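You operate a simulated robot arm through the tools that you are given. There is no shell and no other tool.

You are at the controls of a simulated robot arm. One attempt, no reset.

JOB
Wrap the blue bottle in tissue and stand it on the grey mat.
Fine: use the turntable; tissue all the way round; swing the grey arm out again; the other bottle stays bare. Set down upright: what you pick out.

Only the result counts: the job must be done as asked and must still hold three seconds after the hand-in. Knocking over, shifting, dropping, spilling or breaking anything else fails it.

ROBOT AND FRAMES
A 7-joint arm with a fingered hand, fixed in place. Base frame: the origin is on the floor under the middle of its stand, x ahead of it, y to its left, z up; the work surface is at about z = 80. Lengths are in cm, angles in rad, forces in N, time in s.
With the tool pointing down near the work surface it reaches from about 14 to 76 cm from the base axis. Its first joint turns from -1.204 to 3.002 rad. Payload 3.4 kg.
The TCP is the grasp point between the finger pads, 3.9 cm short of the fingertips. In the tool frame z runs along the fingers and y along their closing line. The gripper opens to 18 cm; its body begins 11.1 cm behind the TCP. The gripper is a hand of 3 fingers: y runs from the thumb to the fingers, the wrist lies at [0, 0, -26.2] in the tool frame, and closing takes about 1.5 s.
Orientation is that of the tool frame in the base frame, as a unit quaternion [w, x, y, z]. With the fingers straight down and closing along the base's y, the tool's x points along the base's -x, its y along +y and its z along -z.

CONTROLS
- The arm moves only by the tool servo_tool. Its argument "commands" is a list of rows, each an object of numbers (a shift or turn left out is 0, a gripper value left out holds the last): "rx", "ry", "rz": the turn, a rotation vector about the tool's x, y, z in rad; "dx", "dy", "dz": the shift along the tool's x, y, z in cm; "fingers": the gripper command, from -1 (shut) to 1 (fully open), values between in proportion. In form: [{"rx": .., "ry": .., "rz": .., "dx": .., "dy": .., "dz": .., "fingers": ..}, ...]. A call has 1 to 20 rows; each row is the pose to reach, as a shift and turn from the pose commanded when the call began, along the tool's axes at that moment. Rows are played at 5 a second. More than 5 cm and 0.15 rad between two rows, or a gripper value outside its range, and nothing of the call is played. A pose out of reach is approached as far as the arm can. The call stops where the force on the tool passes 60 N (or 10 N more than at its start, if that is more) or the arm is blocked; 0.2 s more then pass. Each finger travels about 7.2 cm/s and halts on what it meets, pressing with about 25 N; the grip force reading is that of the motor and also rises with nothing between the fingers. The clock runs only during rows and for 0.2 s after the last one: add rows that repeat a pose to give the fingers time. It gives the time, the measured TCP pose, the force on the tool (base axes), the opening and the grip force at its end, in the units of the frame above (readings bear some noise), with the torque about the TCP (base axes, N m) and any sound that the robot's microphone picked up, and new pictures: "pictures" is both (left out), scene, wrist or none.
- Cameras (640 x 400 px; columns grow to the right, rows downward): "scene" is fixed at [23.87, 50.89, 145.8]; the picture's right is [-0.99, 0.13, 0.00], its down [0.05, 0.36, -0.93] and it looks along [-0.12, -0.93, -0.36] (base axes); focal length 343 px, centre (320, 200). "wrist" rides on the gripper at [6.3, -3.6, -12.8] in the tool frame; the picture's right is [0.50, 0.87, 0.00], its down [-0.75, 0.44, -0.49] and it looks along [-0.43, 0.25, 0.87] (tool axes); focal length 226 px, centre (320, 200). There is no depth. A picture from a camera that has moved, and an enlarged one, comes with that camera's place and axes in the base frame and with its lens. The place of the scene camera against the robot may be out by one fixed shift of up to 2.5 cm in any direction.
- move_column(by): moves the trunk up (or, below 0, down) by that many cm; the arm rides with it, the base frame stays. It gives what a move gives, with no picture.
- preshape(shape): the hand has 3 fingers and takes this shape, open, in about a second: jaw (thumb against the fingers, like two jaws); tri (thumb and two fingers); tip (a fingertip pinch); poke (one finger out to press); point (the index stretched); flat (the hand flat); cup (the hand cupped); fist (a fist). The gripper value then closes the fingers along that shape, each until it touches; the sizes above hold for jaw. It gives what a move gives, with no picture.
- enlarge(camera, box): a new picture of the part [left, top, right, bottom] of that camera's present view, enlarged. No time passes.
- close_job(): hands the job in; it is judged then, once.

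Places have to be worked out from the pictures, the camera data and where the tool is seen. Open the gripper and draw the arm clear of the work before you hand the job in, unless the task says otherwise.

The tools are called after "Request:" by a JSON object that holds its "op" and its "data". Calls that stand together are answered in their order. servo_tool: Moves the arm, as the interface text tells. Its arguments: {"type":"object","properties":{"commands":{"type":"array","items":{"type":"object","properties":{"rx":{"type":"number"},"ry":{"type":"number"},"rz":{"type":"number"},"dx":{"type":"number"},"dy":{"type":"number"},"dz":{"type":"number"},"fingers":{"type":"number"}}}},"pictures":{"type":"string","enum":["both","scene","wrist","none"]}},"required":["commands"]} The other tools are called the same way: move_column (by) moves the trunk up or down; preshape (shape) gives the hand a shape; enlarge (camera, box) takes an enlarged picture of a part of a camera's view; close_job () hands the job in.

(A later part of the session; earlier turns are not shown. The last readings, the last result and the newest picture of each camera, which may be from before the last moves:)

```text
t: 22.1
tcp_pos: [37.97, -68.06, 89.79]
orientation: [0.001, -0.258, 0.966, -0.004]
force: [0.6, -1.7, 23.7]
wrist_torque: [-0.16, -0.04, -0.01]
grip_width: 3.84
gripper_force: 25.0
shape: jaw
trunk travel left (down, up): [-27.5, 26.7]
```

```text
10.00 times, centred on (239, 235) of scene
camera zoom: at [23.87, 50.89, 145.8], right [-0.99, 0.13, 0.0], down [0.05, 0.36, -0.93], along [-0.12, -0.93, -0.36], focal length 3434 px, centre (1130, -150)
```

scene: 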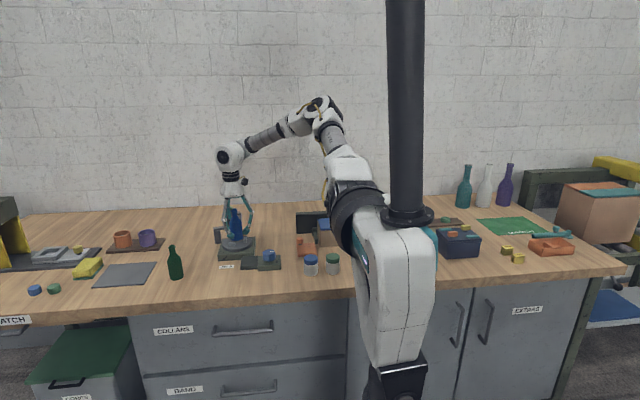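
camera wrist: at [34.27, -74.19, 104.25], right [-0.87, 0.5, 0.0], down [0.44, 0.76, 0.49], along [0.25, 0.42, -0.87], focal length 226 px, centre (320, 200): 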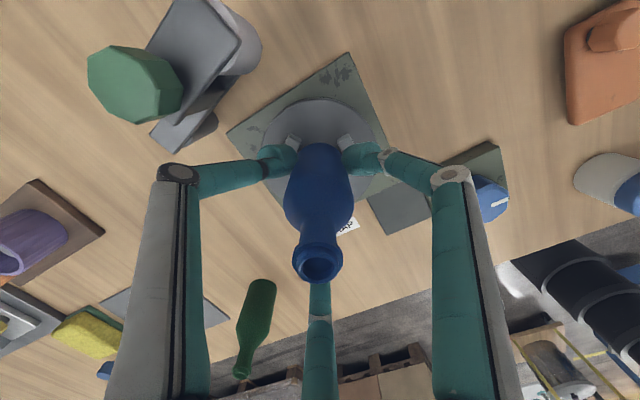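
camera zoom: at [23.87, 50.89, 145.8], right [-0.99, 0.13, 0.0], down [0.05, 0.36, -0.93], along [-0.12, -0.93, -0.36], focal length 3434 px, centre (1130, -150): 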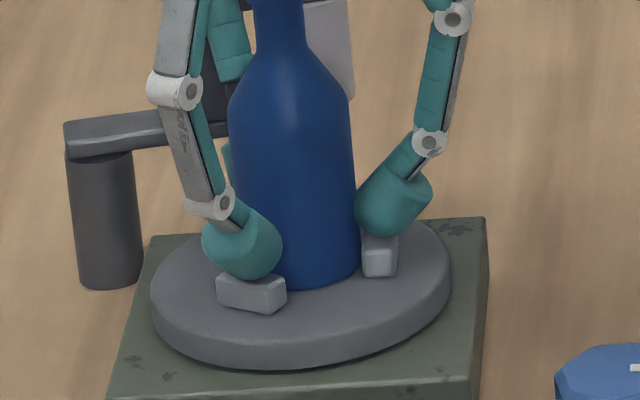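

The force rose to 24 N and the bottle slid up slightly in the grip, so it's standing on something, most likely the disc. I'll relieve the preload and look closely before releasing.

Request:
{"op": "servo_tool", "data": {"commands": [{"dz": -0.2}, {"dz": -0.35}, {"dz": -0.35}], "pictures": "none"}}

Request:
{"op": "enlarge", "data": {"camera": "scene", "box": [218, 215, 260, 255]}}

Request:
{"op": "enlarge", "data": {"camera": "wrist", "box": [270, 90, 370, 190]}}

```text
t: 22.9
tcp_pos: [37.77, -68.07, 89.97]
orientation: [-0.002, -0.26, 0.966, -0.003]
force: [1.8, -0.4, 12.8]
wrist_torque: [-0.09, -0.16, -0.02]
grip_width: 3.85
gripper_force: 25.3
shape: jaw
trunk travel left (down, up): [-27.5, 26.7]
```

```text
10.00 times, centred on (239, 235) of scene
camera zoom: at [23.87, 50.89, 145.8], right [-0.99, 0.13, 0.0], down [0.05, 0.36, -0.93], along [-0.12, -0.93, -0.36], focal length 3434 px, centre (1130, -150)
```

zoom: 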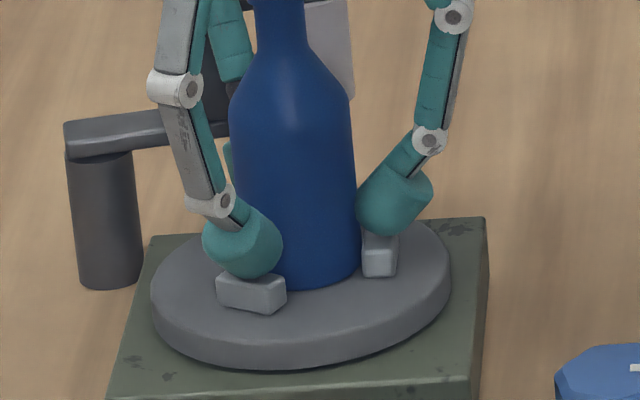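

```text
4.00 times, centred on (320, 140) of wrist
camera zoom: at [34.23, -74.23, 102.72], right [-0.87, 0.5, 0.0], down [0.44, 0.76, 0.49], along [0.24, 0.42, -0.87], focal length 904 px, centre (320, 440)
```

zoom: 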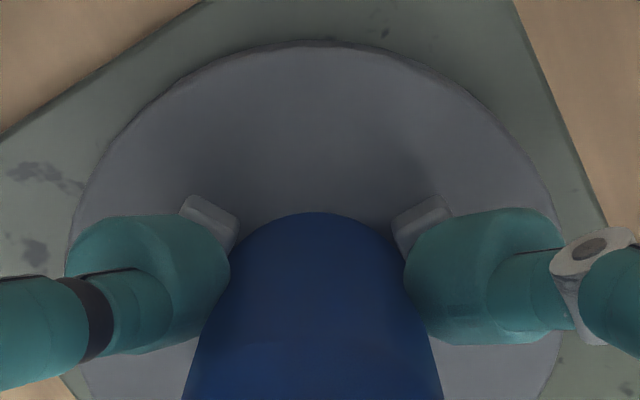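

There's still a 13 N load, so I'll raise slightly more, then open the fingers slowly and watch the bottle.

Request:
{"op": "servo_tool", "data": {"commands": [{"dz": -0.15}, {"dz": -0.3}, {"dz": -0.3}], "pictures": "none"}}

Request:
{"op": "enlarge", "data": {"camera": "scene", "box": [218, 215, 260, 255]}}

```text
t: 23.7
tcp_pos: [37.87, -68.27, 89.98]
orientation: [-0.002, -0.259, 0.966, -0.002]
force: [0.7, 0.5, -1.6]
wrist_torque: [-0.03, -0.01, -0.01]
grip_width: 3.8
gripper_force: 25.2
shape: jaw
trunk travel left (down, up): [-27.5, 26.7]
```

```text
10.00 times, centred on (239, 235) of scene
camera zoom: at [23.87, 50.89, 145.8], right [-0.99, 0.13, 0.0], down [0.05, 0.36, -0.93], along [-0.12, -0.93, -0.36], focal length 3434 px, centre (1130, -150)
```

zoom: 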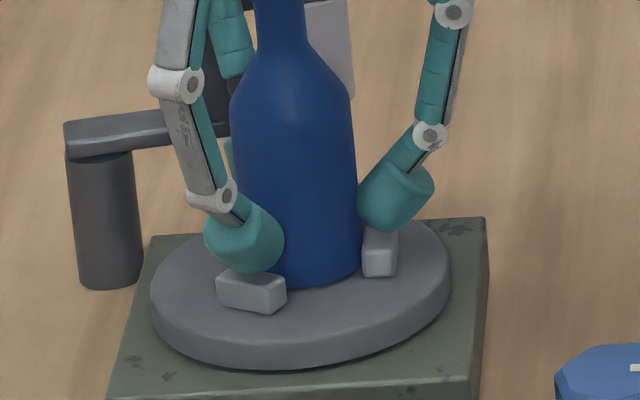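

The load is gone and the bottle stands. I'll open the fingers slowly.

Request:
{"op": "servo_tool", "data": {"commands": [{"fingers": -0.52}, {"fingers": -0.46}, {"fingers": -0.4}, {"fingers": -0.3}, {"fingers": -0.2}, {"fingers": -0.1}, {"fingers": 0.0}, {"fingers": 0.0}]}}

Request:
{"op": "enlarge", "data": {"camera": "scene", "box": [218, 195, 268, 255]}}

Request:
{"op": "enlarge", "data": {"camera": "wrist", "box": [250, 80, 390, 300]}}

```text
t: 25.5
tcp_pos: [37.73, -68.14, 90.12]
orientation: [-0.001, -0.259, 0.966, -0.002]
force: [0.5, 0.0, 0.3]
wrist_torque: [-0.01, 0.0, 0.02]
grip_width: 8.93
gripper_force: 0.1
shape: jaw
trunk travel left (down, up): [-27.5, 26.7]
camera wrist: at [34.26, -74.29, 103.0], right [-0.87, 0.5, 0.0], down [0.44, 0.76, 0.49], along [0.25, 0.42, -0.87], focal length 226 px, centre (320, 200)
```

scene: 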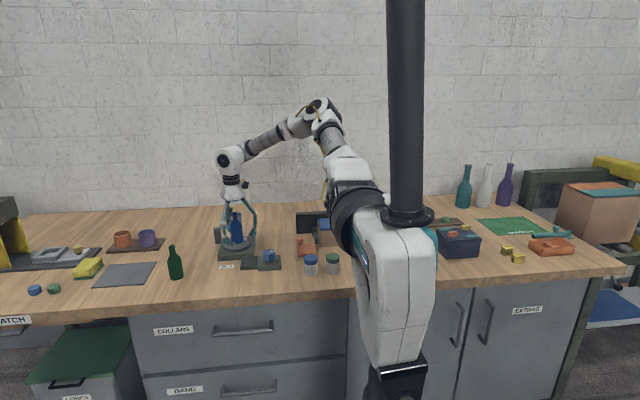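
wrist: 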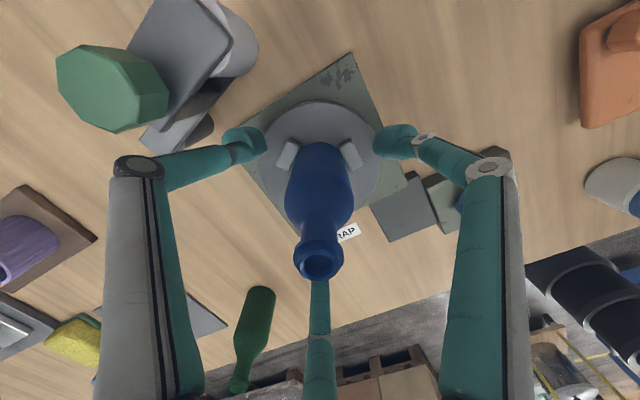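

```text
6.67 times, centred on (243, 225) of scene
camera zoom: at [23.87, 50.89, 145.8], right [-0.99, 0.13, 0.0], down [0.05, 0.36, -0.93], along [-0.12, -0.93, -0.36], focal length 2290 px, centre (833, 33)
```

zoom: 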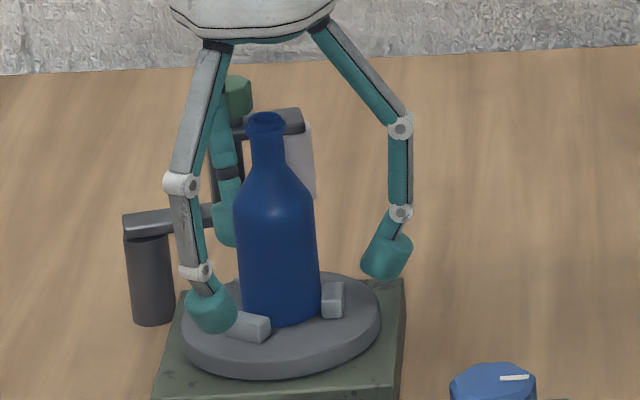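

```text
1.82 times, centred on (320, 190) of wrist
camera zoom: at [34.26, -74.29, 103.0], right [-0.87, 0.5, 0.0], down [0.44, 0.76, 0.49], along [0.25, 0.42, -0.87], focal length 411 px, centre (320, 218)
```

zoom: 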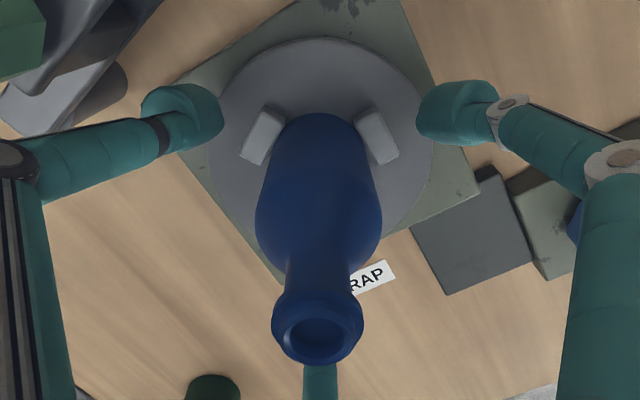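

The bottle stands upright inside the nub pocket. I'll raise straight up to clear it.

Request:
{"op": "servo_tool", "data": {"commands": [{"dz": -2}, {"dz": -5}, {"dz": -9}, {"dz": -13}, {"dz": -17}, {"dz": -20}, {"dz": -20}]}}

Request:
{"op": "enlarge", "data": {"camera": "wrist", "box": [160, 0, 420, 200]}}

Request:
{"op": "enlarge", "data": {"camera": "scene", "box": [205, 195, 285, 275]}}

```text
t: 27.1
tcp_pos: [38.03, -68.12, 110.14]
orientation: [-0.001, -0.259, 0.966, -0.001]
force: [-0.7, 0.5, 0.3]
wrist_torque: [0.01, 0.02, 0.03]
grip_width: 8.93
gripper_force: 0.0
shape: jaw
trunk travel left (down, up): [-27.5, 26.7]
camera wrist: at [34.37, -74.19, 123.03], right [-0.87, 0.5, 0.0], down [0.44, 0.76, 0.49], along [0.24, 0.42, -0.87], focal length 226 px, centre (320, 200)
```

scene: 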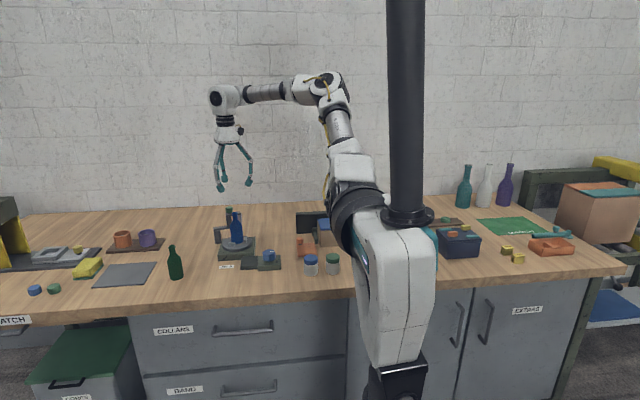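
wrist: 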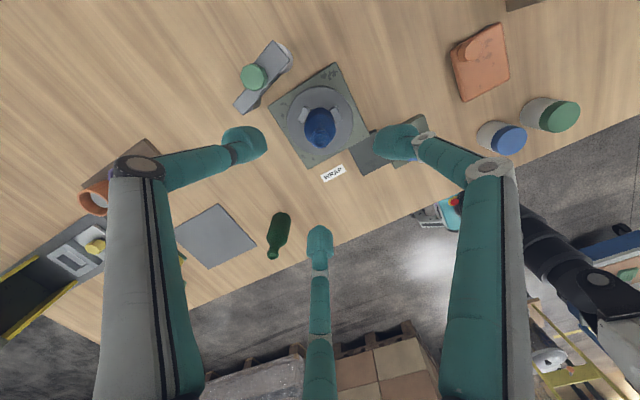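

```text
2.00 times, centred on (290, 100) of wrist
camera zoom: at [34.37, -74.19, 123.03], right [-0.87, 0.5, 0.0], down [0.44, 0.76, 0.49], along [0.24, 0.42, -0.87], focal length 452 px, centre (380, 400)
```

zoom: 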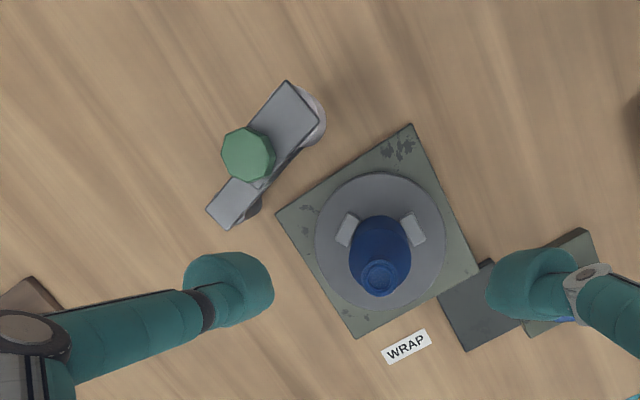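

```text
5.00 times, centred on (245, 235) of scene
camera zoom: at [23.87, 50.89, 145.8], right [-0.99, 0.13, 0.0], down [0.05, 0.36, -0.93], along [-0.12, -0.93, -0.36], focal length 1717 px, centre (695, 25)
```

zoom: 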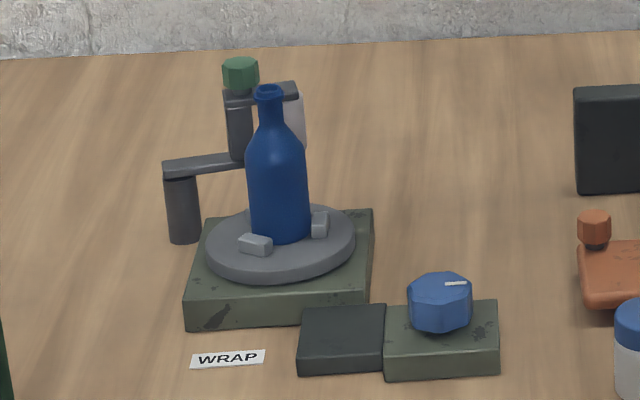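

The bottle stands centred on the turntable. The green knob is near (40.8,-77.4, top ≈94.5), the swing-arm post near (46.2,-76.2), and the roll near (37.5,-77.8). Next I hover above the knob to line up on it.

Request:
{"op": "servo_tool", "data": {"commands": [{"dx": 0.7, "dy": -3.2, "dz": 0}, {"dx": 1.4, "dy": -6.3, "dz": 0}, {"dx": 2.18, "dy": -9.48, "dz": 2}, {"dx": 2.18, "dy": -9.48, "dz": 4}, {"dx": 2.18, "dy": -9.48, "dz": 4}]}}

Request:
{"op": "enlarge", "data": {"camera": "wrist", "box": [220, 60, 420, 220]}}

Request:
{"op": "enlarge", "data": {"camera": "scene", "box": [195, 150, 285, 240]}}

```text
t: 28.3
tcp_pos: [40.99, -77.39, 106.25]
orientation: [-0.002, -0.259, 0.966, -0.001]
force: [1.1, 0.3, 0.1]
wrist_torque: [0.02, 0.01, 0.01]
grip_width: 8.95
gripper_force: 0.2
shape: jaw
trunk travel left (down, up): [-27.5, 26.7]
camera wrist: at [37.29, -83.45, 119.07], right [-0.87, 0.5, 0.0], down [0.44, 0.76, 0.49], along [0.24, 0.42, -0.87], focal length 226 px, centre (320, 200)
```

scene: 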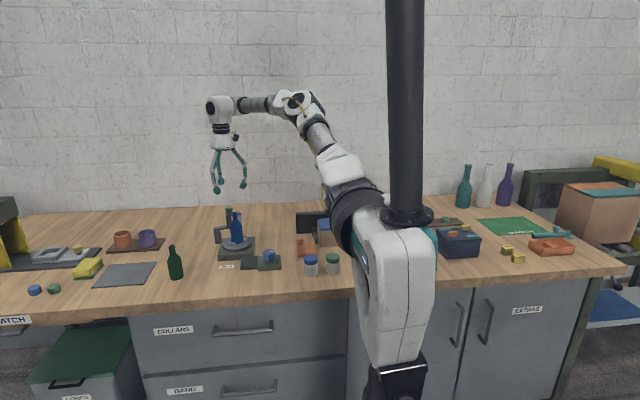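
wrist: 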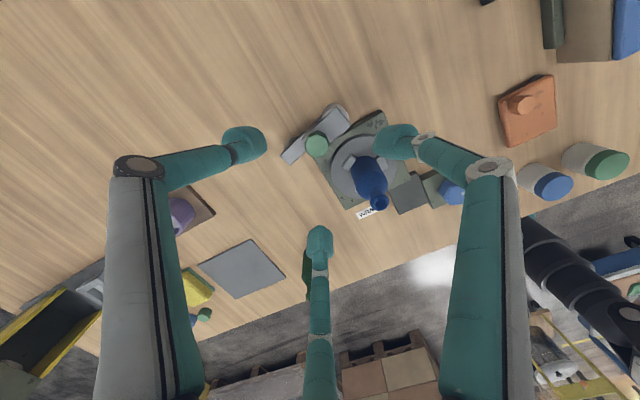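

```text
2.50 times, centred on (320, 140) of wrist
camera zoom: at [37.29, -83.45, 119.07], right [-0.87, 0.5, 0.0], down [0.44, 0.76, 0.49], along [0.24, 0.42, -0.87], focal length 565 px, centre (320, 350)
```

zoom: 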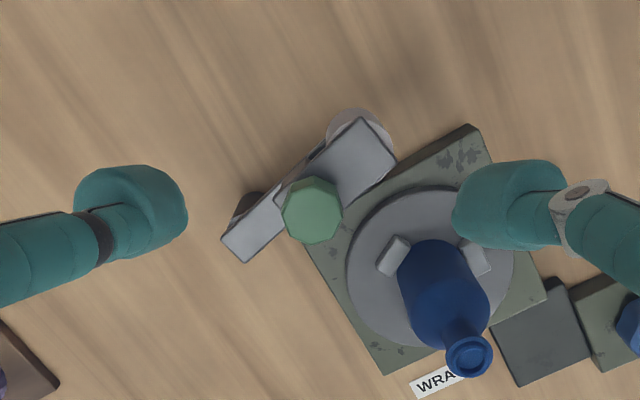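

```text
4.44 times, centred on (240, 195) of scene
camera zoom: at [23.87, 50.89, 145.8], right [-0.99, 0.13, 0.0], down [0.05, 0.36, -0.93], along [-0.12, -0.93, -0.36], focal length 1526 px, centre (676, 222)
```

zoom: 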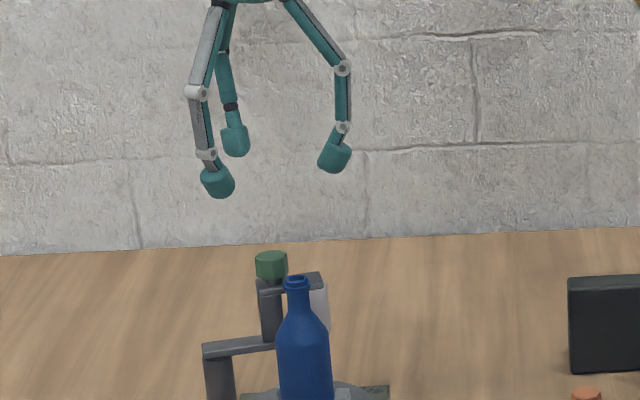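

The knob is at about (41.1,-77.6), top z≈94, radius ≈1.3, resting on the upper bar at about 92. I'll narrow the fingers to a cage slightly larger than the knob, centre on it, and come down partway for a look.

Request:
{"op": "servo_tool", "data": {"commands": [{"dx": 0.02, "dy": -0.33, "dz": 1, "fingers": -0.3}, {"dx": 0.02, "dy": -0.33, "dz": 3, "fingers": -0.5}, {"dx": 0.02, "dy": -0.33, "dz": 5, "fingers": -0.5}, {"dx": 0.02, "dy": -0.33, "dz": 6.5, "fingers": -0.5}, {"dx": 0.02, "dy": -0.33, "dz": 6.5, "fingers": -0.5}]}}

Request:
{"op": "enlarge", "data": {"camera": "wrist", "box": [240, 80, 400, 240]}}

Request:
{"op": "enlarge", "data": {"camera": "scene", "box": [195, 170, 285, 240]}}

```text
t: 29.5
tcp_pos: [40.99, -77.69, 99.6]
orientation: [-0.001, -0.259, 0.966, -0.002]
force: [-0.5, -0.8, 0.2]
wrist_torque: [-0.03, -0.01, -0.03]
grip_width: 4.52
gripper_force: 0.1
shape: jaw
trunk travel left (down, up): [-27.5, 26.7]
camera wrist: at [37.36, -83.89, 112.52], right [-0.87, 0.5, 0.0], down [0.44, 0.76, 0.49], along [0.25, 0.42, -0.87], focal length 226 px, centre (320, 200)
```

scene: 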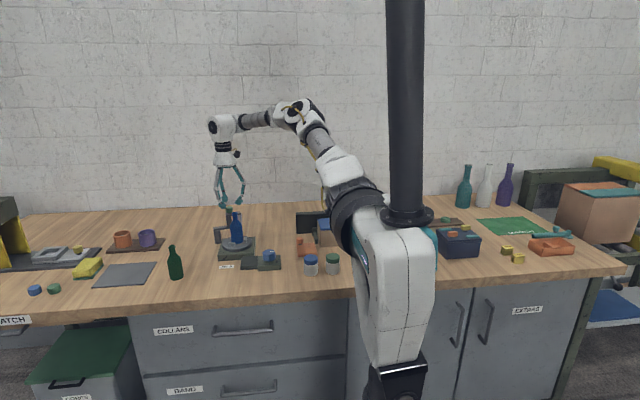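
wrist: 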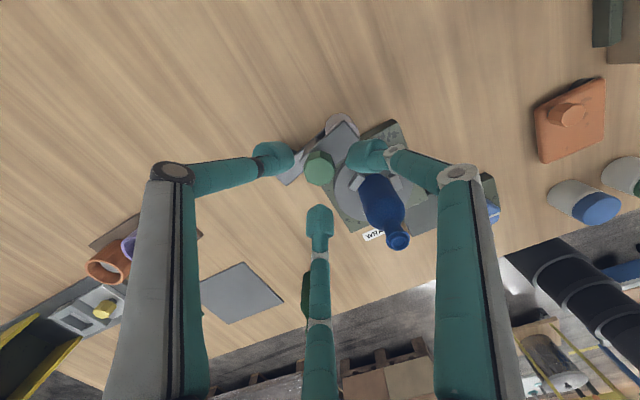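

```text
2.50 times, centred on (320, 160) of wrist
camera zoom: at [37.36, -83.89, 112.52], right [-0.87, 0.5, 0.0], down [0.44, 0.76, 0.49], along [0.25, 0.42, -0.87], focal length 565 px, centre (320, 300)
```

zoom: 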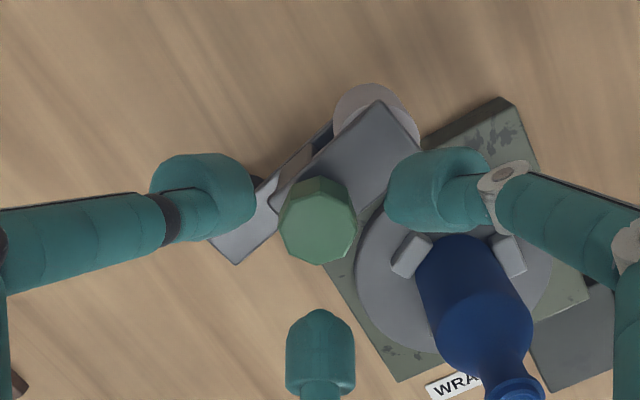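

```text
5.71 times, centred on (240, 205) of scene
camera zoom: at [23.87, 50.89, 145.8], right [-0.99, 0.13, 0.0], down [0.05, 0.36, -0.93], along [-0.12, -0.93, -0.36], focal length 1962 px, centre (777, 171)
```

zoom: 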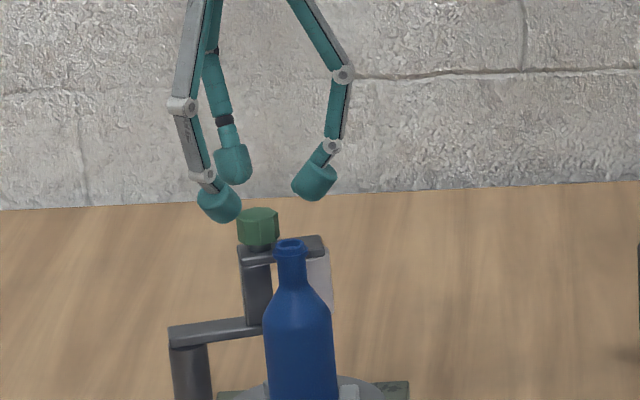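

The knob is exactly centred in the cage. I'll lower 3 cm so the fingertips surround it.

Request:
{"op": "servo_tool", "data": {"commands": [{"dz": 1}, {"dz": 2}, {"dz": 2.9}, {"dz": 2.9}]}}

Request:
{"op": "enlarge", "data": {"camera": "wrist", "box": [240, 80, 400, 240]}}

Request:
{"op": "enlarge", "data": {"camera": "scene", "box": [195, 170, 285, 240]}}

```text
t: 30.5
tcp_pos: [40.96, -77.83, 96.65]
orientation: [0.0, -0.258, 0.966, -0.001]
force: [-0.2, 0.1, -0.1]
wrist_torque: [0.04, 0.03, 0.01]
grip_width: 4.51
gripper_force: 0.1
shape: jaw
trunk travel left (down, up): [-27.5, 26.7]
camera wrist: at [37.35, -83.96, 109.59], right [-0.87, 0.5, 0.0], down [0.44, 0.76, 0.49], along [0.25, 0.42, -0.87], focal length 226 px, centre (320, 200)
```

scene: 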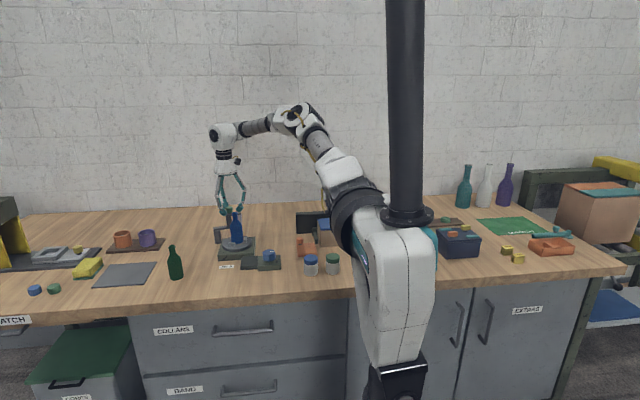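
wrist: 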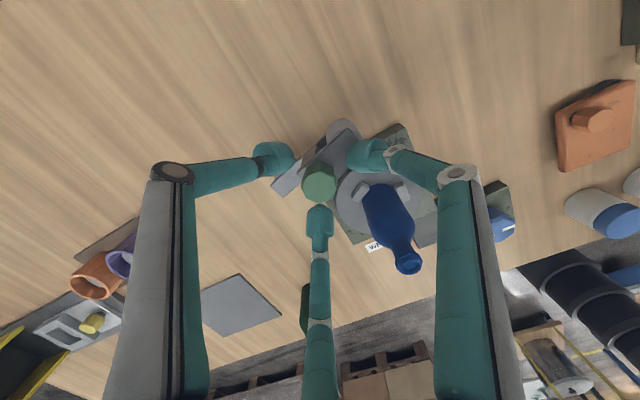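

```text
2.50 times, centred on (320, 160) of wrist
camera zoom: at [37.35, -83.96, 109.59], right [-0.87, 0.5, 0.0], down [0.44, 0.76, 0.49], along [0.25, 0.42, -0.87], focal length 565 px, centre (320, 300)
```

zoom: 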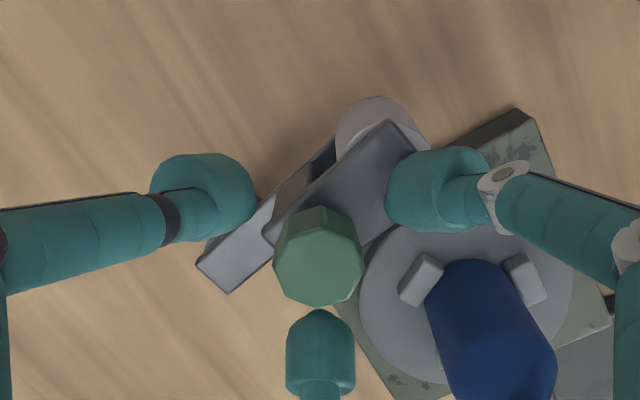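

```text
5.71 times, centred on (240, 205) of scene
camera zoom: at [23.87, 50.89, 145.8], right [-0.99, 0.13, 0.0], down [0.05, 0.36, -0.93], along [-0.12, -0.93, -0.36], focal length 1962 px, centre (777, 171)
```

zoom: 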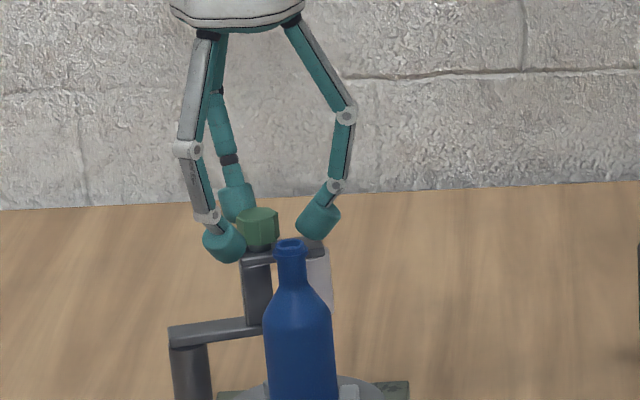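

The fingertips now surround the knob without contact. I'll close the cage until it's snug around the knob.

Request:
{"op": "servo_tool", "data": {"commands": [{"fingers": -0.6}, {"fingers": -0.7}, {"fingers": -0.7}, {"fingers": -0.7}], "pictures": "none"}}

Request:
{"op": "enlarge", "data": {"camera": "wrist", "box": [240, 80, 400, 240]}}

Request:
{"op": "enlarge", "data": {"camera": "scene", "box": [205, 190, 265, 240]}}

```text
t: 31.5
tcp_pos: [41.08, -77.9, 96.8]
orientation: [0.0, -0.259, 0.966, -0.001]
force: [0.2, 1.0, -1.1]
wrist_torque: [0.05, 0.01, 0.01]
grip_width: 2.76
gripper_force: 0.0
shape: jaw
trunk travel left (down, up): [-27.5, 26.7]
```

```text
2.50 times, centred on (320, 160) of wrist
camera zoom: at [37.37, -83.95, 109.61], right [-0.87, 0.5, 0.0], down [0.44, 0.76, 0.49], along [0.25, 0.42, -0.87], focal length 565 px, centre (320, 300)
```

zoom: 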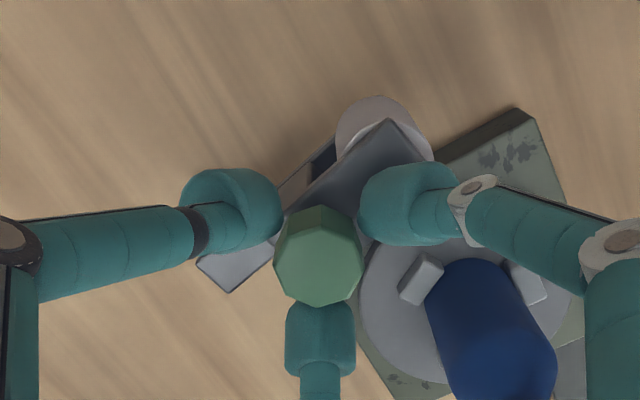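

```text
8.00 times, centred on (235, 215) of scene
camera zoom: at [23.87, 50.89, 145.8], right [-0.99, 0.13, 0.0], down [0.05, 0.36, -0.93], along [-0.12, -0.93, -0.36], focal length 2747 px, centre (1000, 80)
```

zoom: 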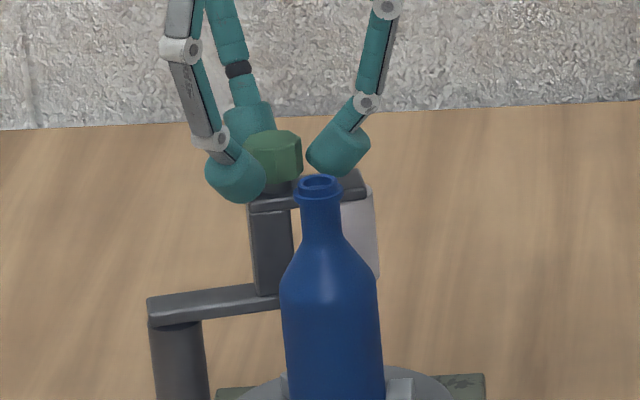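

The knob is loosely caged. I'll swing the arm inward along its arc about the post (≈(46.3,-76.5), radius 5.4), the first two thirds of the way, watching force.

Request:
{"op": "servo_tool", "data": {"commands": [{"dx": -0.26, "dy": 0.72}, {"dx": -0.61, "dy": 1.38}, {"dx": -1.06, "dy": 1.99}, {"dx": -1.06, "dy": 1.99}]}}

Request:
{"op": "enlarge", "data": {"camera": "wrist", "box": [240, 80, 400, 240]}}

Request:
{"op": "enlarge", "data": {"camera": "scene", "box": [205, 190, 265, 240]}}

```text
t: 32.5
tcp_pos: [40.9, -75.46, 96.66]
orientation: [-0.002, -0.259, 0.966, -0.001]
force: [-0.7, -0.7, -0.4]
wrist_torque: [-0.01, -0.01, 0.0]
grip_width: 2.76
gripper_force: 0.0
shape: jaw
trunk travel left (down, up): [-27.5, 26.7]
camera wrist: at [37.27, -81.67, 109.58], right [-0.87, 0.5, 0.0], down [0.44, 0.76, 0.49], along [0.25, 0.42, -0.87], focal length 226 px, centre (320, 200)
```

scene: 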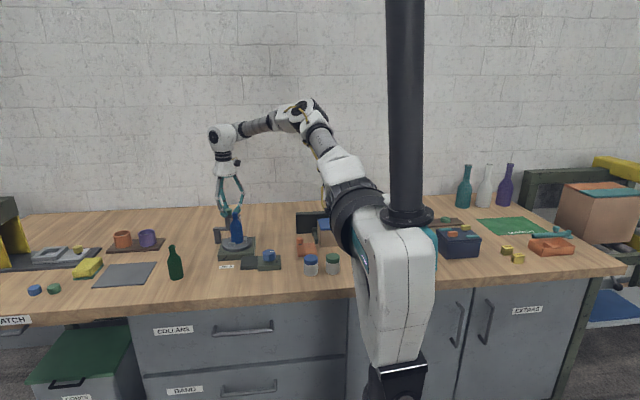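
wrist: 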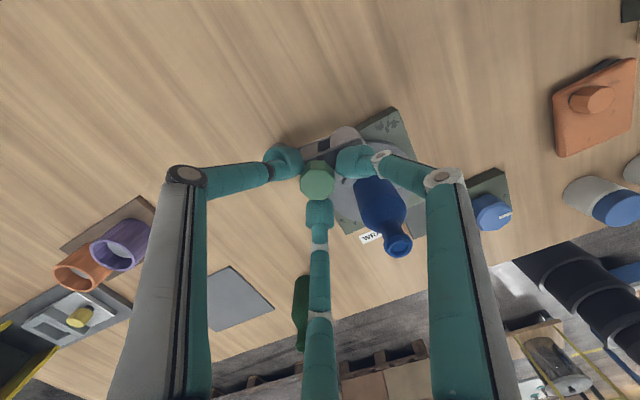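

```text
2.50 times, centred on (320, 160) of wrist
camera zoom: at [37.27, -81.67, 109.58], right [-0.87, 0.5, 0.0], down [0.44, 0.76, 0.49], along [0.25, 0.42, -0.87], focal length 565 px, centre (320, 300)
```

zoom: 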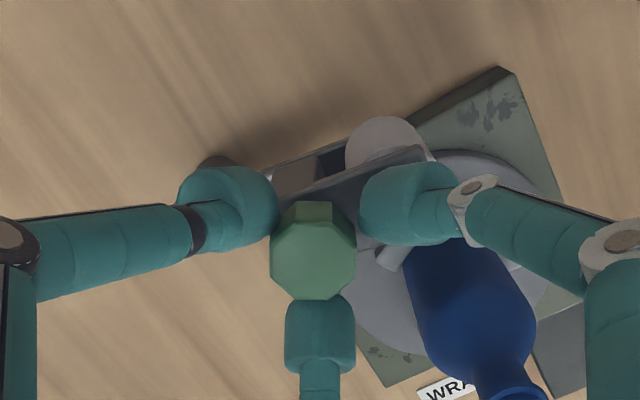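

```text
8.00 times, centred on (235, 215) of scene
camera zoom: at [23.87, 50.89, 145.8], right [-0.99, 0.13, 0.0], down [0.05, 0.36, -0.93], along [-0.12, -0.93, -0.36], focal length 2747 px, centre (1000, 80)
```

zoom: 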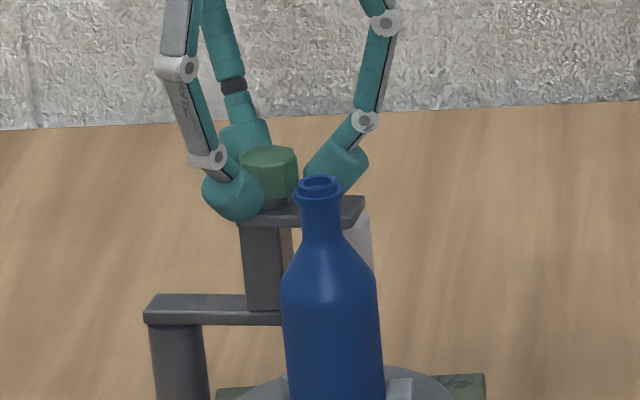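

The arm follows the knob freely with almost no force. I'll continue to about 154°, just short of the expected contact of roll and bottle.

Request:
{"op": "servo_tool", "data": {"commands": [{"dx": -0.26, "dy": 0.27}, {"dx": -0.52, "dy": 0.54}, {"dx": -0.82, "dy": 0.78}, {"dx": -1.12, "dy": 1.0}, {"dx": -1.12, "dy": 1.0}]}}

Request:
{"op": "enlarge", "data": {"camera": "wrist", "box": [240, 80, 400, 240]}}

Request:
{"op": "enlarge", "data": {"camera": "scene", "box": [205, 190, 275, 250]}}

```text
t: 33.7
tcp_pos: [41.35, -74.07, 96.79]
orientation: [-0.001, -0.259, 0.966, -0.002]
force: [-0.5, -1.0, -0.5]
wrist_torque: [-0.05, -0.04, -0.01]
grip_width: 2.76
gripper_force: 0.1
shape: jaw
trunk travel left (down, up): [-27.5, 26.7]
camera wrist: at [37.74, -80.22, 109.66], right [-0.87, 0.5, 0.0], down [0.44, 0.76, 0.49], along [0.25, 0.42, -0.87], focal length 226 px, centre (320, 200)
```

scene: 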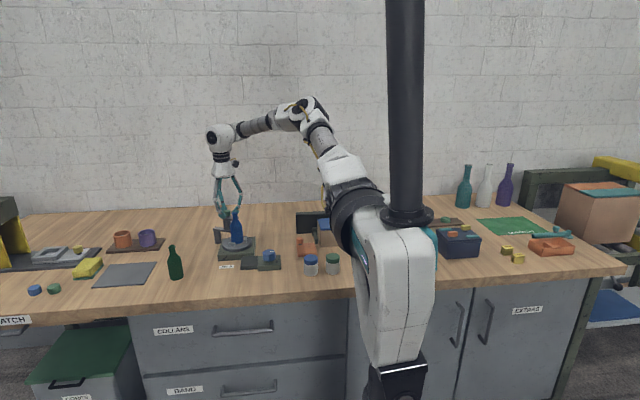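
wrist: 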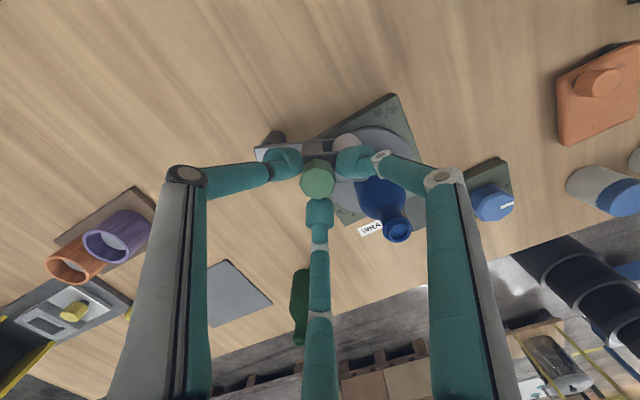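

```text
2.50 times, centred on (320, 160) of wrist
camera zoom: at [37.74, -80.22, 109.66], right [-0.87, 0.5, 0.0], down [0.44, 0.76, 0.49], along [0.25, 0.42, -0.87], focal length 565 px, centre (320, 300)
```

zoom: 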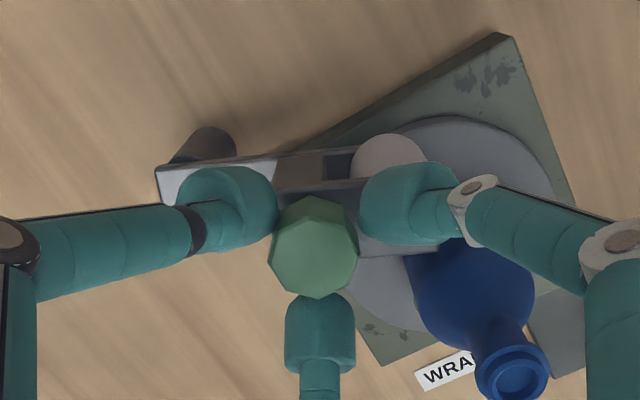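

```text
6.67 times, centred on (240, 220) of scene
camera zoom: at [23.87, 50.89, 145.8], right [-0.99, 0.13, 0.0], down [0.05, 0.36, -0.93], along [-0.12, -0.93, -0.36], focal length 2290 px, centre (853, 67)
```

zoom: 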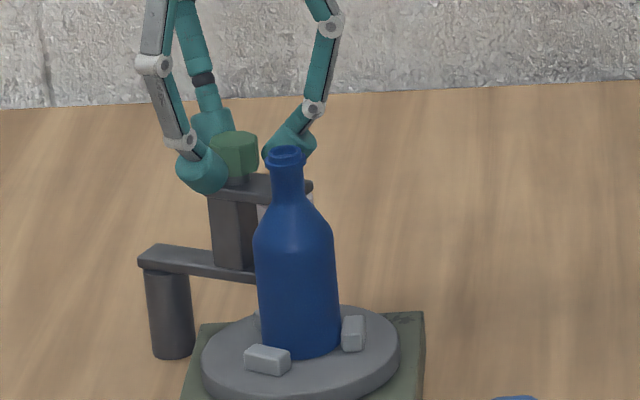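

The roll is now close to the bottle. I'll continue in small angular steps and check force for contact.

Request:
{"op": "servo_tool", "data": {"commands": [{"dx": -0.16, "dy": 0.1}, {"dx": -0.31, "dy": 0.2}, {"dx": -0.31, "dy": 0.2}], "pictures": "none"}}

Request:
{"op": "servo_tool", "data": {"commands": [{"dx": -0.17, "dy": 0.09}, {"dx": -0.33, "dy": 0.18}, {"dx": -0.33, "dy": 0.18}], "pictures": "none"}}

Request:
{"op": "enlarge", "data": {"camera": "wrist", "box": [240, 80, 400, 240]}}

Request:
{"op": "enlarge", "data": {"camera": "scene", "box": [205, 190, 275, 250]}}

```text
t: 34.5
tcp_pos: [41.51, -73.74, 96.79]
orientation: [0.0, -0.259, 0.966, -0.002]
force: [-1.3, -2.1, -0.2]
wrist_torque: [-0.06, 0.03, -0.01]
grip_width: 2.76
gripper_force: 0.0
shape: jaw
trunk travel left (down, up): [-27.5, 26.7]
```

```text
t: 35.3
tcp_pos: [41.61, -73.52, 96.82]
orientation: [0.0, -0.259, 0.966, -0.002]
force: [-0.8, -1.6, 0.7]
wrist_torque: [-0.05, 0.0, -0.03]
grip_width: 2.77
gripper_force: 0.1
shape: jaw
trunk travel left (down, up): [-27.5, 26.7]
```

```text
2.50 times, centred on (320, 160) of wrist
camera zoom: at [38.06, -79.58, 109.63], right [-0.87, 0.5, 0.0], down [0.44, 0.76, 0.49], along [0.25, 0.42, -0.87], focal length 565 px, centre (320, 300)
```

zoom: 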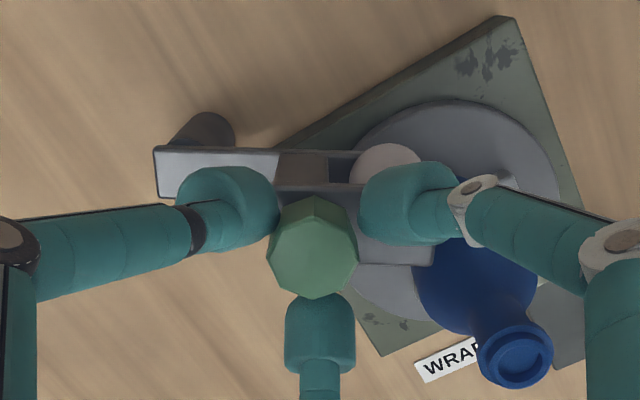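

```text
6.67 times, centred on (240, 220) of scene
camera zoom: at [23.87, 50.89, 145.8], right [-0.99, 0.13, 0.0], down [0.05, 0.36, -0.93], along [-0.12, -0.93, -0.36], focal length 2290 px, centre (853, 67)
```

zoom: 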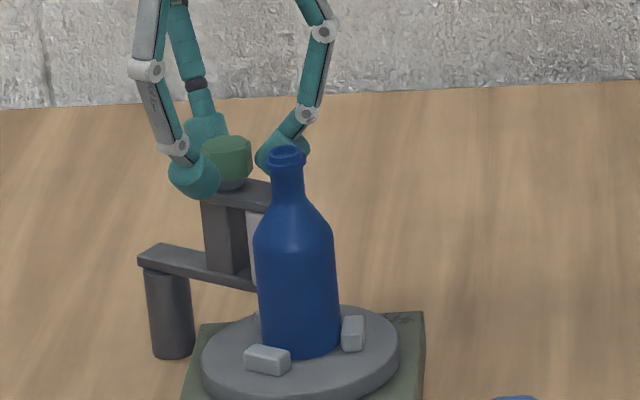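

Force is still about 2 N, just hinge friction. I'll keep nudging inward until the roll meets the bottle.

Request:
{"op": "servo_tool", "data": {"commands": [{"dx": -0.17, "dy": 0.08}, {"dx": -0.35, "dy": 0.15}, {"dx": -0.35, "dy": 0.15}], "pictures": "none"}}

Request:
{"op": "enlarge", "data": {"camera": "wrist", "box": [280, 100, 400, 220]}}

Request:
{"op": "enlarge", "data": {"camera": "scene", "box": [205, 190, 275, 250]}}

```text
t: 36.1
tcp_pos: [41.98, -73.15, 96.75]
orientation: [0.0, -0.259, 0.966, -0.001]
force: [-0.3, -1.2, 0.6]
wrist_torque: [-0.04, -0.01, -0.03]
grip_width: 2.73
gripper_force: 0.1
shape: jaw
trunk travel left (down, up): [-27.5, 26.7]
```

```text
3.33 times, centred on (340, 160) of wrist
camera zoom: at [38.29, -79.27, 109.62], right [-0.87, 0.5, 0.0], down [0.44, 0.76, 0.49], along [0.25, 0.42, -0.87], focal length 754 px, centre (253, 333)
```

zoom: 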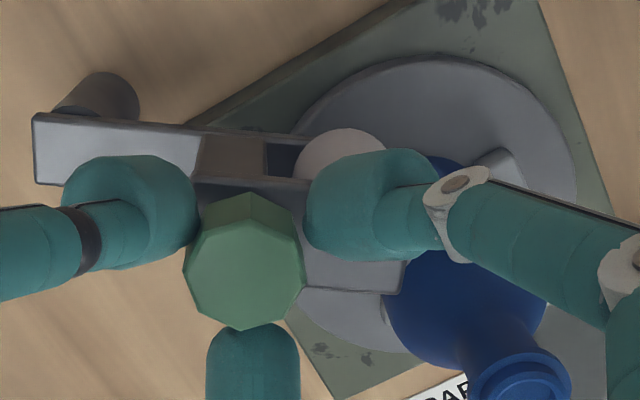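

```text
6.67 times, centred on (240, 220) of scene
camera zoom: at [23.87, 50.89, 145.8], right [-0.99, 0.13, 0.0], down [0.05, 0.36, -0.93], along [-0.12, -0.93, -0.36], focal length 2290 px, centre (853, 67)
```

zoom: 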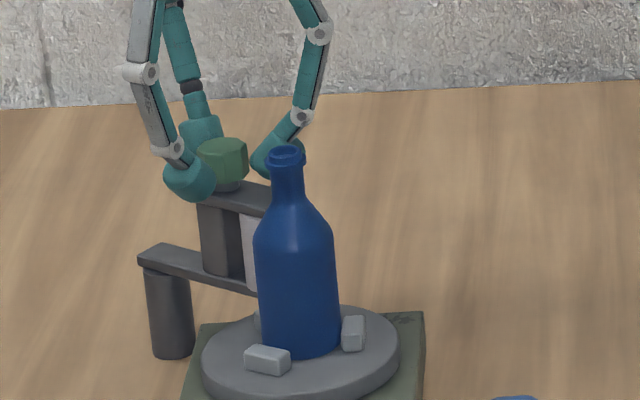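

There's still no contact force. I'll step to 138°.

Request:
{"op": "servo_tool", "data": {"commands": [{"dx": -0.18, "dy": 0.07}, {"dx": -0.36, "dy": 0.13}, {"dx": -0.36, "dy": 0.13}], "pictures": "none"}}

Request:
{"op": "enlarge", "data": {"camera": "wrist", "box": [280, 100, 400, 220]}}

Request:
{"op": "enlarge", "data": {"camera": "scene", "box": [205, 190, 275, 250]}}

```text
t: 36.9
tcp_pos: [42.15, -72.74, 96.73]
orientation: [0.0, -0.26, 0.966, -0.002]
force: [-0.1, -1.1, 0.0]
wrist_torque: [-0.05, 0.04, -0.02]
grip_width: 2.79
gripper_force: 0.1
shape: jaw
trunk travel left (down, up): [-27.5, 26.7]
```

```text
3.33 times, centred on (340, 160) of wrist
camera zoom: at [38.54, -79.0, 109.61], right [-0.87, 0.5, 0.0], down [0.44, 0.76, 0.49], along [0.25, 0.42, -0.87], focal length 754 px, centre (253, 333)
```

zoom: 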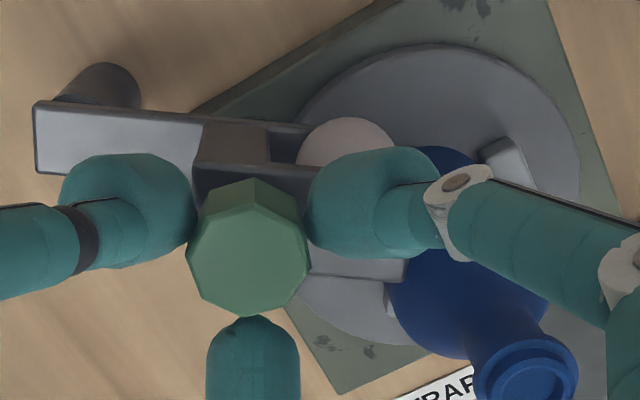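

```text
6.67 times, centred on (240, 220) of scene
camera zoom: at [23.87, 50.89, 145.8], right [-0.99, 0.13, 0.0], down [0.05, 0.36, -0.93], along [-0.12, -0.93, -0.36], focal length 2290 px, centre (853, 67)
```

zoom: 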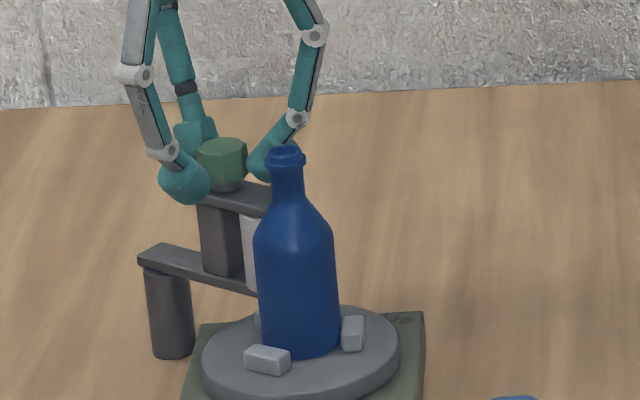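

The knob barely moved in that step, so there's slack in the cage. I'll make another small step and compare.

Request:
{"op": "servo_tool", "data": {"commands": [{"dx": -0.18, "dy": 0.05}, {"dx": -0.36, "dy": 0.1}, {"dx": -0.36, "dy": 0.1}], "pictures": "none"}}

Request:
{"op": "enlarge", "data": {"camera": "wrist", "box": [280, 100, 400, 220]}}

Request:
{"op": "enlarge", "data": {"camera": "scene", "box": [205, 190, 275, 250]}}

```text
t: 37.7
tcp_pos: [42.42, -72.6, 96.7]
orientation: [-0.001, -0.258, 0.966, -0.001]
force: [-0.5, -1.4, -0.3]
wrist_torque: [-0.09, 0.02, -0.01]
grip_width: 2.85
gripper_force: 0.0
shape: jaw
trunk travel left (down, up): [-27.5, 26.7]
```

```text
3.33 times, centred on (340, 160) of wrist
camera zoom: at [38.78, -78.73, 109.61], right [-0.87, 0.5, 0.0], down [0.44, 0.76, 0.49], along [0.25, 0.42, -0.87], focal length 754 px, centre (253, 333)
```

zoom: 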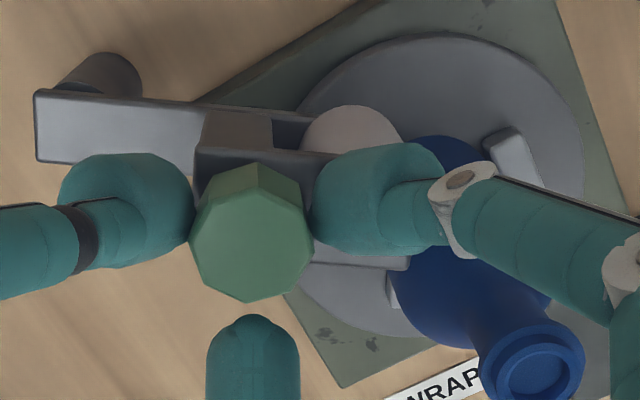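

```text
6.67 times, centred on (240, 220) of scene
camera zoom: at [23.87, 50.89, 145.8], right [-0.99, 0.13, 0.0], down [0.05, 0.36, -0.93], along [-0.12, -0.93, -0.36], focal length 2290 px, centre (853, 67)
```

zoom: 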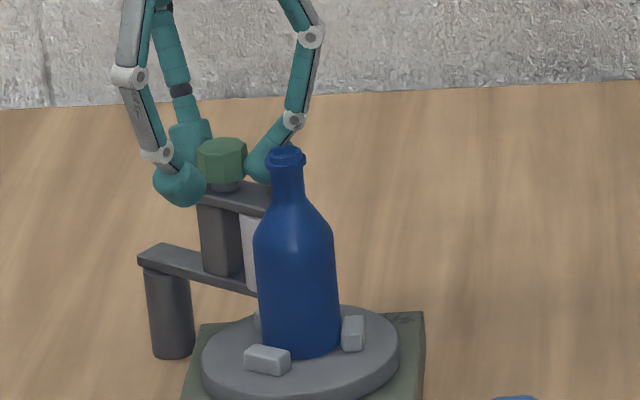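

The arm has stopped moving with the roll against the bottle, while the fingers slip around the knob. I'll open the cage, lift straight up, and check that the arm stays in.

Request:
{"op": "servo_tool", "data": {"commands": [{"fingers": -0.6}, {"fingers": -0.5}, {"fingers": -0.5, "dz": -1}, {"fingers": -0.5, "dz": -3}, {"fingers": -0.5, "dz": -6}, {"fingers": -0.4, "dz": -10}, {"fingers": -0.4, "dz": -14}, {"fingers": -0.4, "dz": -14}]}}

Request:
{"op": "enlarge", "data": {"camera": "wrist", "box": [240, 60, 440, 220]}}

Request:
{"op": "enlarge", "data": {"camera": "scene", "box": [205, 190, 285, 275]}}

```text
t: 39.5
tcp_pos: [42.43, -72.51, 110.69]
orientation: [0.0, -0.259, 0.966, -0.002]
force: [0.0, 0.0, 0.3]
wrist_torque: [-0.01, 0.01, 0.03]
grip_width: 5.36
gripper_force: 0.1
shape: jaw
trunk travel left (down, up): [-27.5, 26.7]
camera wrist: at [38.73, -78.59, 123.57], right [-0.87, 0.5, 0.0], down [0.43, 0.76, 0.49], along [0.25, 0.42, -0.87], focal length 226 px, centre (320, 200)
```

scene: 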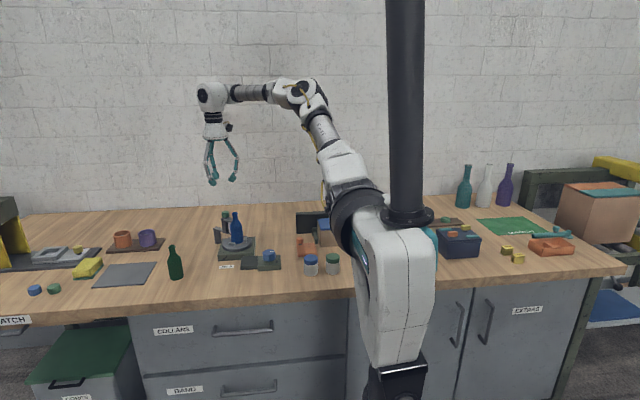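
wrist: 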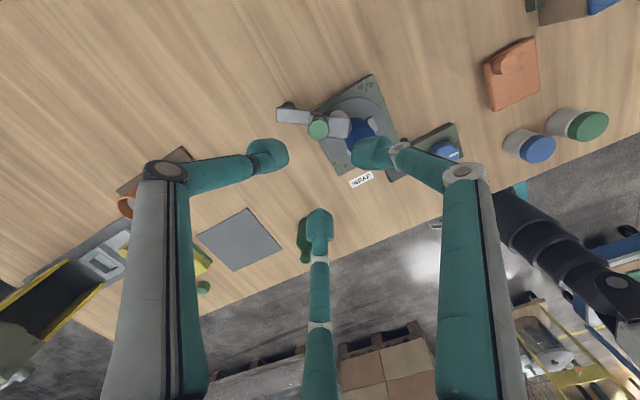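

```text
2.50 times, centred on (340, 140) of wrist
camera zoom: at [38.73, -78.59, 123.57], right [-0.87, 0.5, 0.0], down [0.43, 0.76, 0.49], along [0.25, 0.42, -0.87], focal length 565 px, centre (270, 350)
```

zoom: 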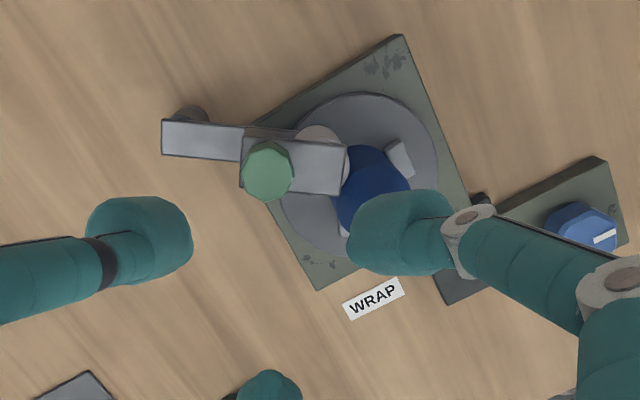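

```text
4.71 times, centred on (245, 232) of scene
camera zoom: at [23.87, 50.89, 145.8], right [-0.99, 0.13, 0.0], down [0.05, 0.36, -0.93], along [-0.12, -0.93, -0.36], focal length 1616 px, centre (673, 47)
```

zoom: 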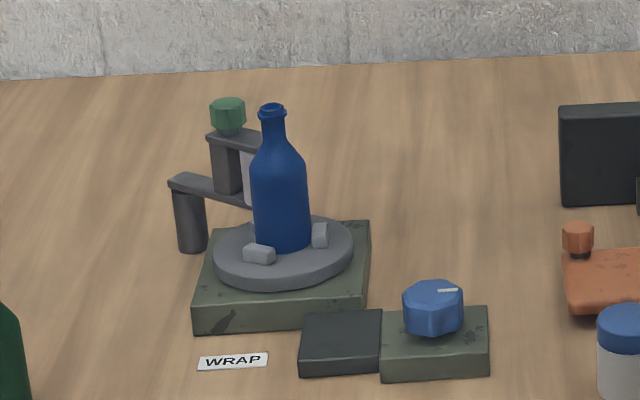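

The arm stays put with the roll against the bottle. Now I'll move over to the dial at about (25.9,-56.5), passing well above the bottle.

Request:
{"op": "servo_tool", "data": {"commands": [{"dx": 1.2, "dy": 4.4, "dz": 0}, {"dx": 2.5, "dy": 8.8, "dz": 0}, {"dx": 3.8, "dy": 13.2, "dz": 0}, {"dx": 5.1, "dy": 17.6, "dz": 2}, {"dx": 6.33, "dy": 22.13, "dz": 4}, {"dx": 6.33, "dy": 22.13, "dz": 6}, {"dx": 6.33, "dy": 22.13, "dz": 6}]}}

Request:
{"op": "enlarge", "data": {"camera": "wrist", "box": [240, 60, 440, 220]}}

Request:
{"op": "enlarge", "data": {"camera": "scene", "box": [205, 190, 285, 275]}}

```text
refused: row 5 steps farther than a row can; nothing moved
```

```text
2.50 times, centred on (340, 140) of wrist
camera zoom: at [38.73, -78.59, 123.57], right [-0.87, 0.5, 0.0], down [0.43, 0.76, 0.49], along [0.25, 0.42, -0.87], focal length 565 px, centre (270, 350)
```

zoom: 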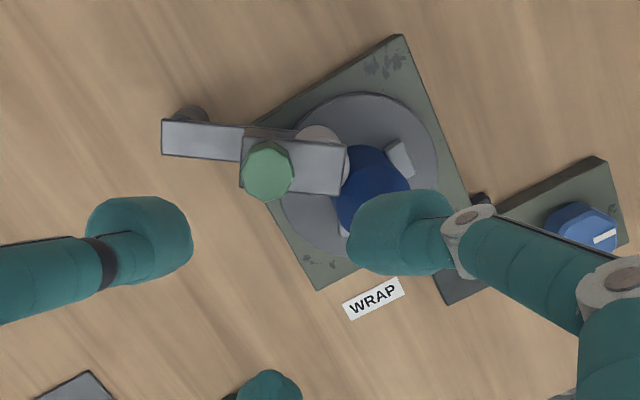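

```text
4.71 times, centred on (245, 232) of scene
camera zoom: at [23.87, 50.89, 145.8], right [-0.99, 0.13, 0.0], down [0.05, 0.36, -0.93], along [-0.12, -0.93, -0.36], focal length 1616 px, centre (673, 47)
```

zoom: 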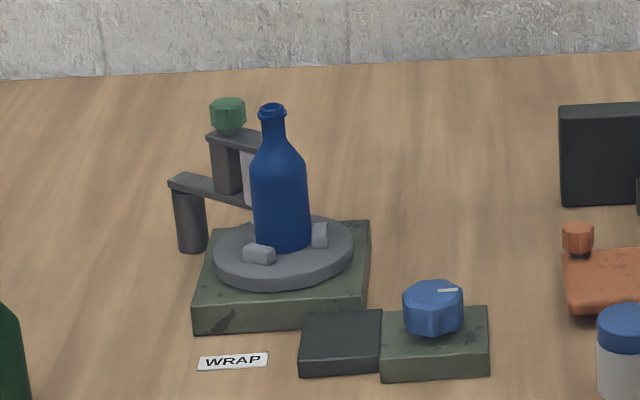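

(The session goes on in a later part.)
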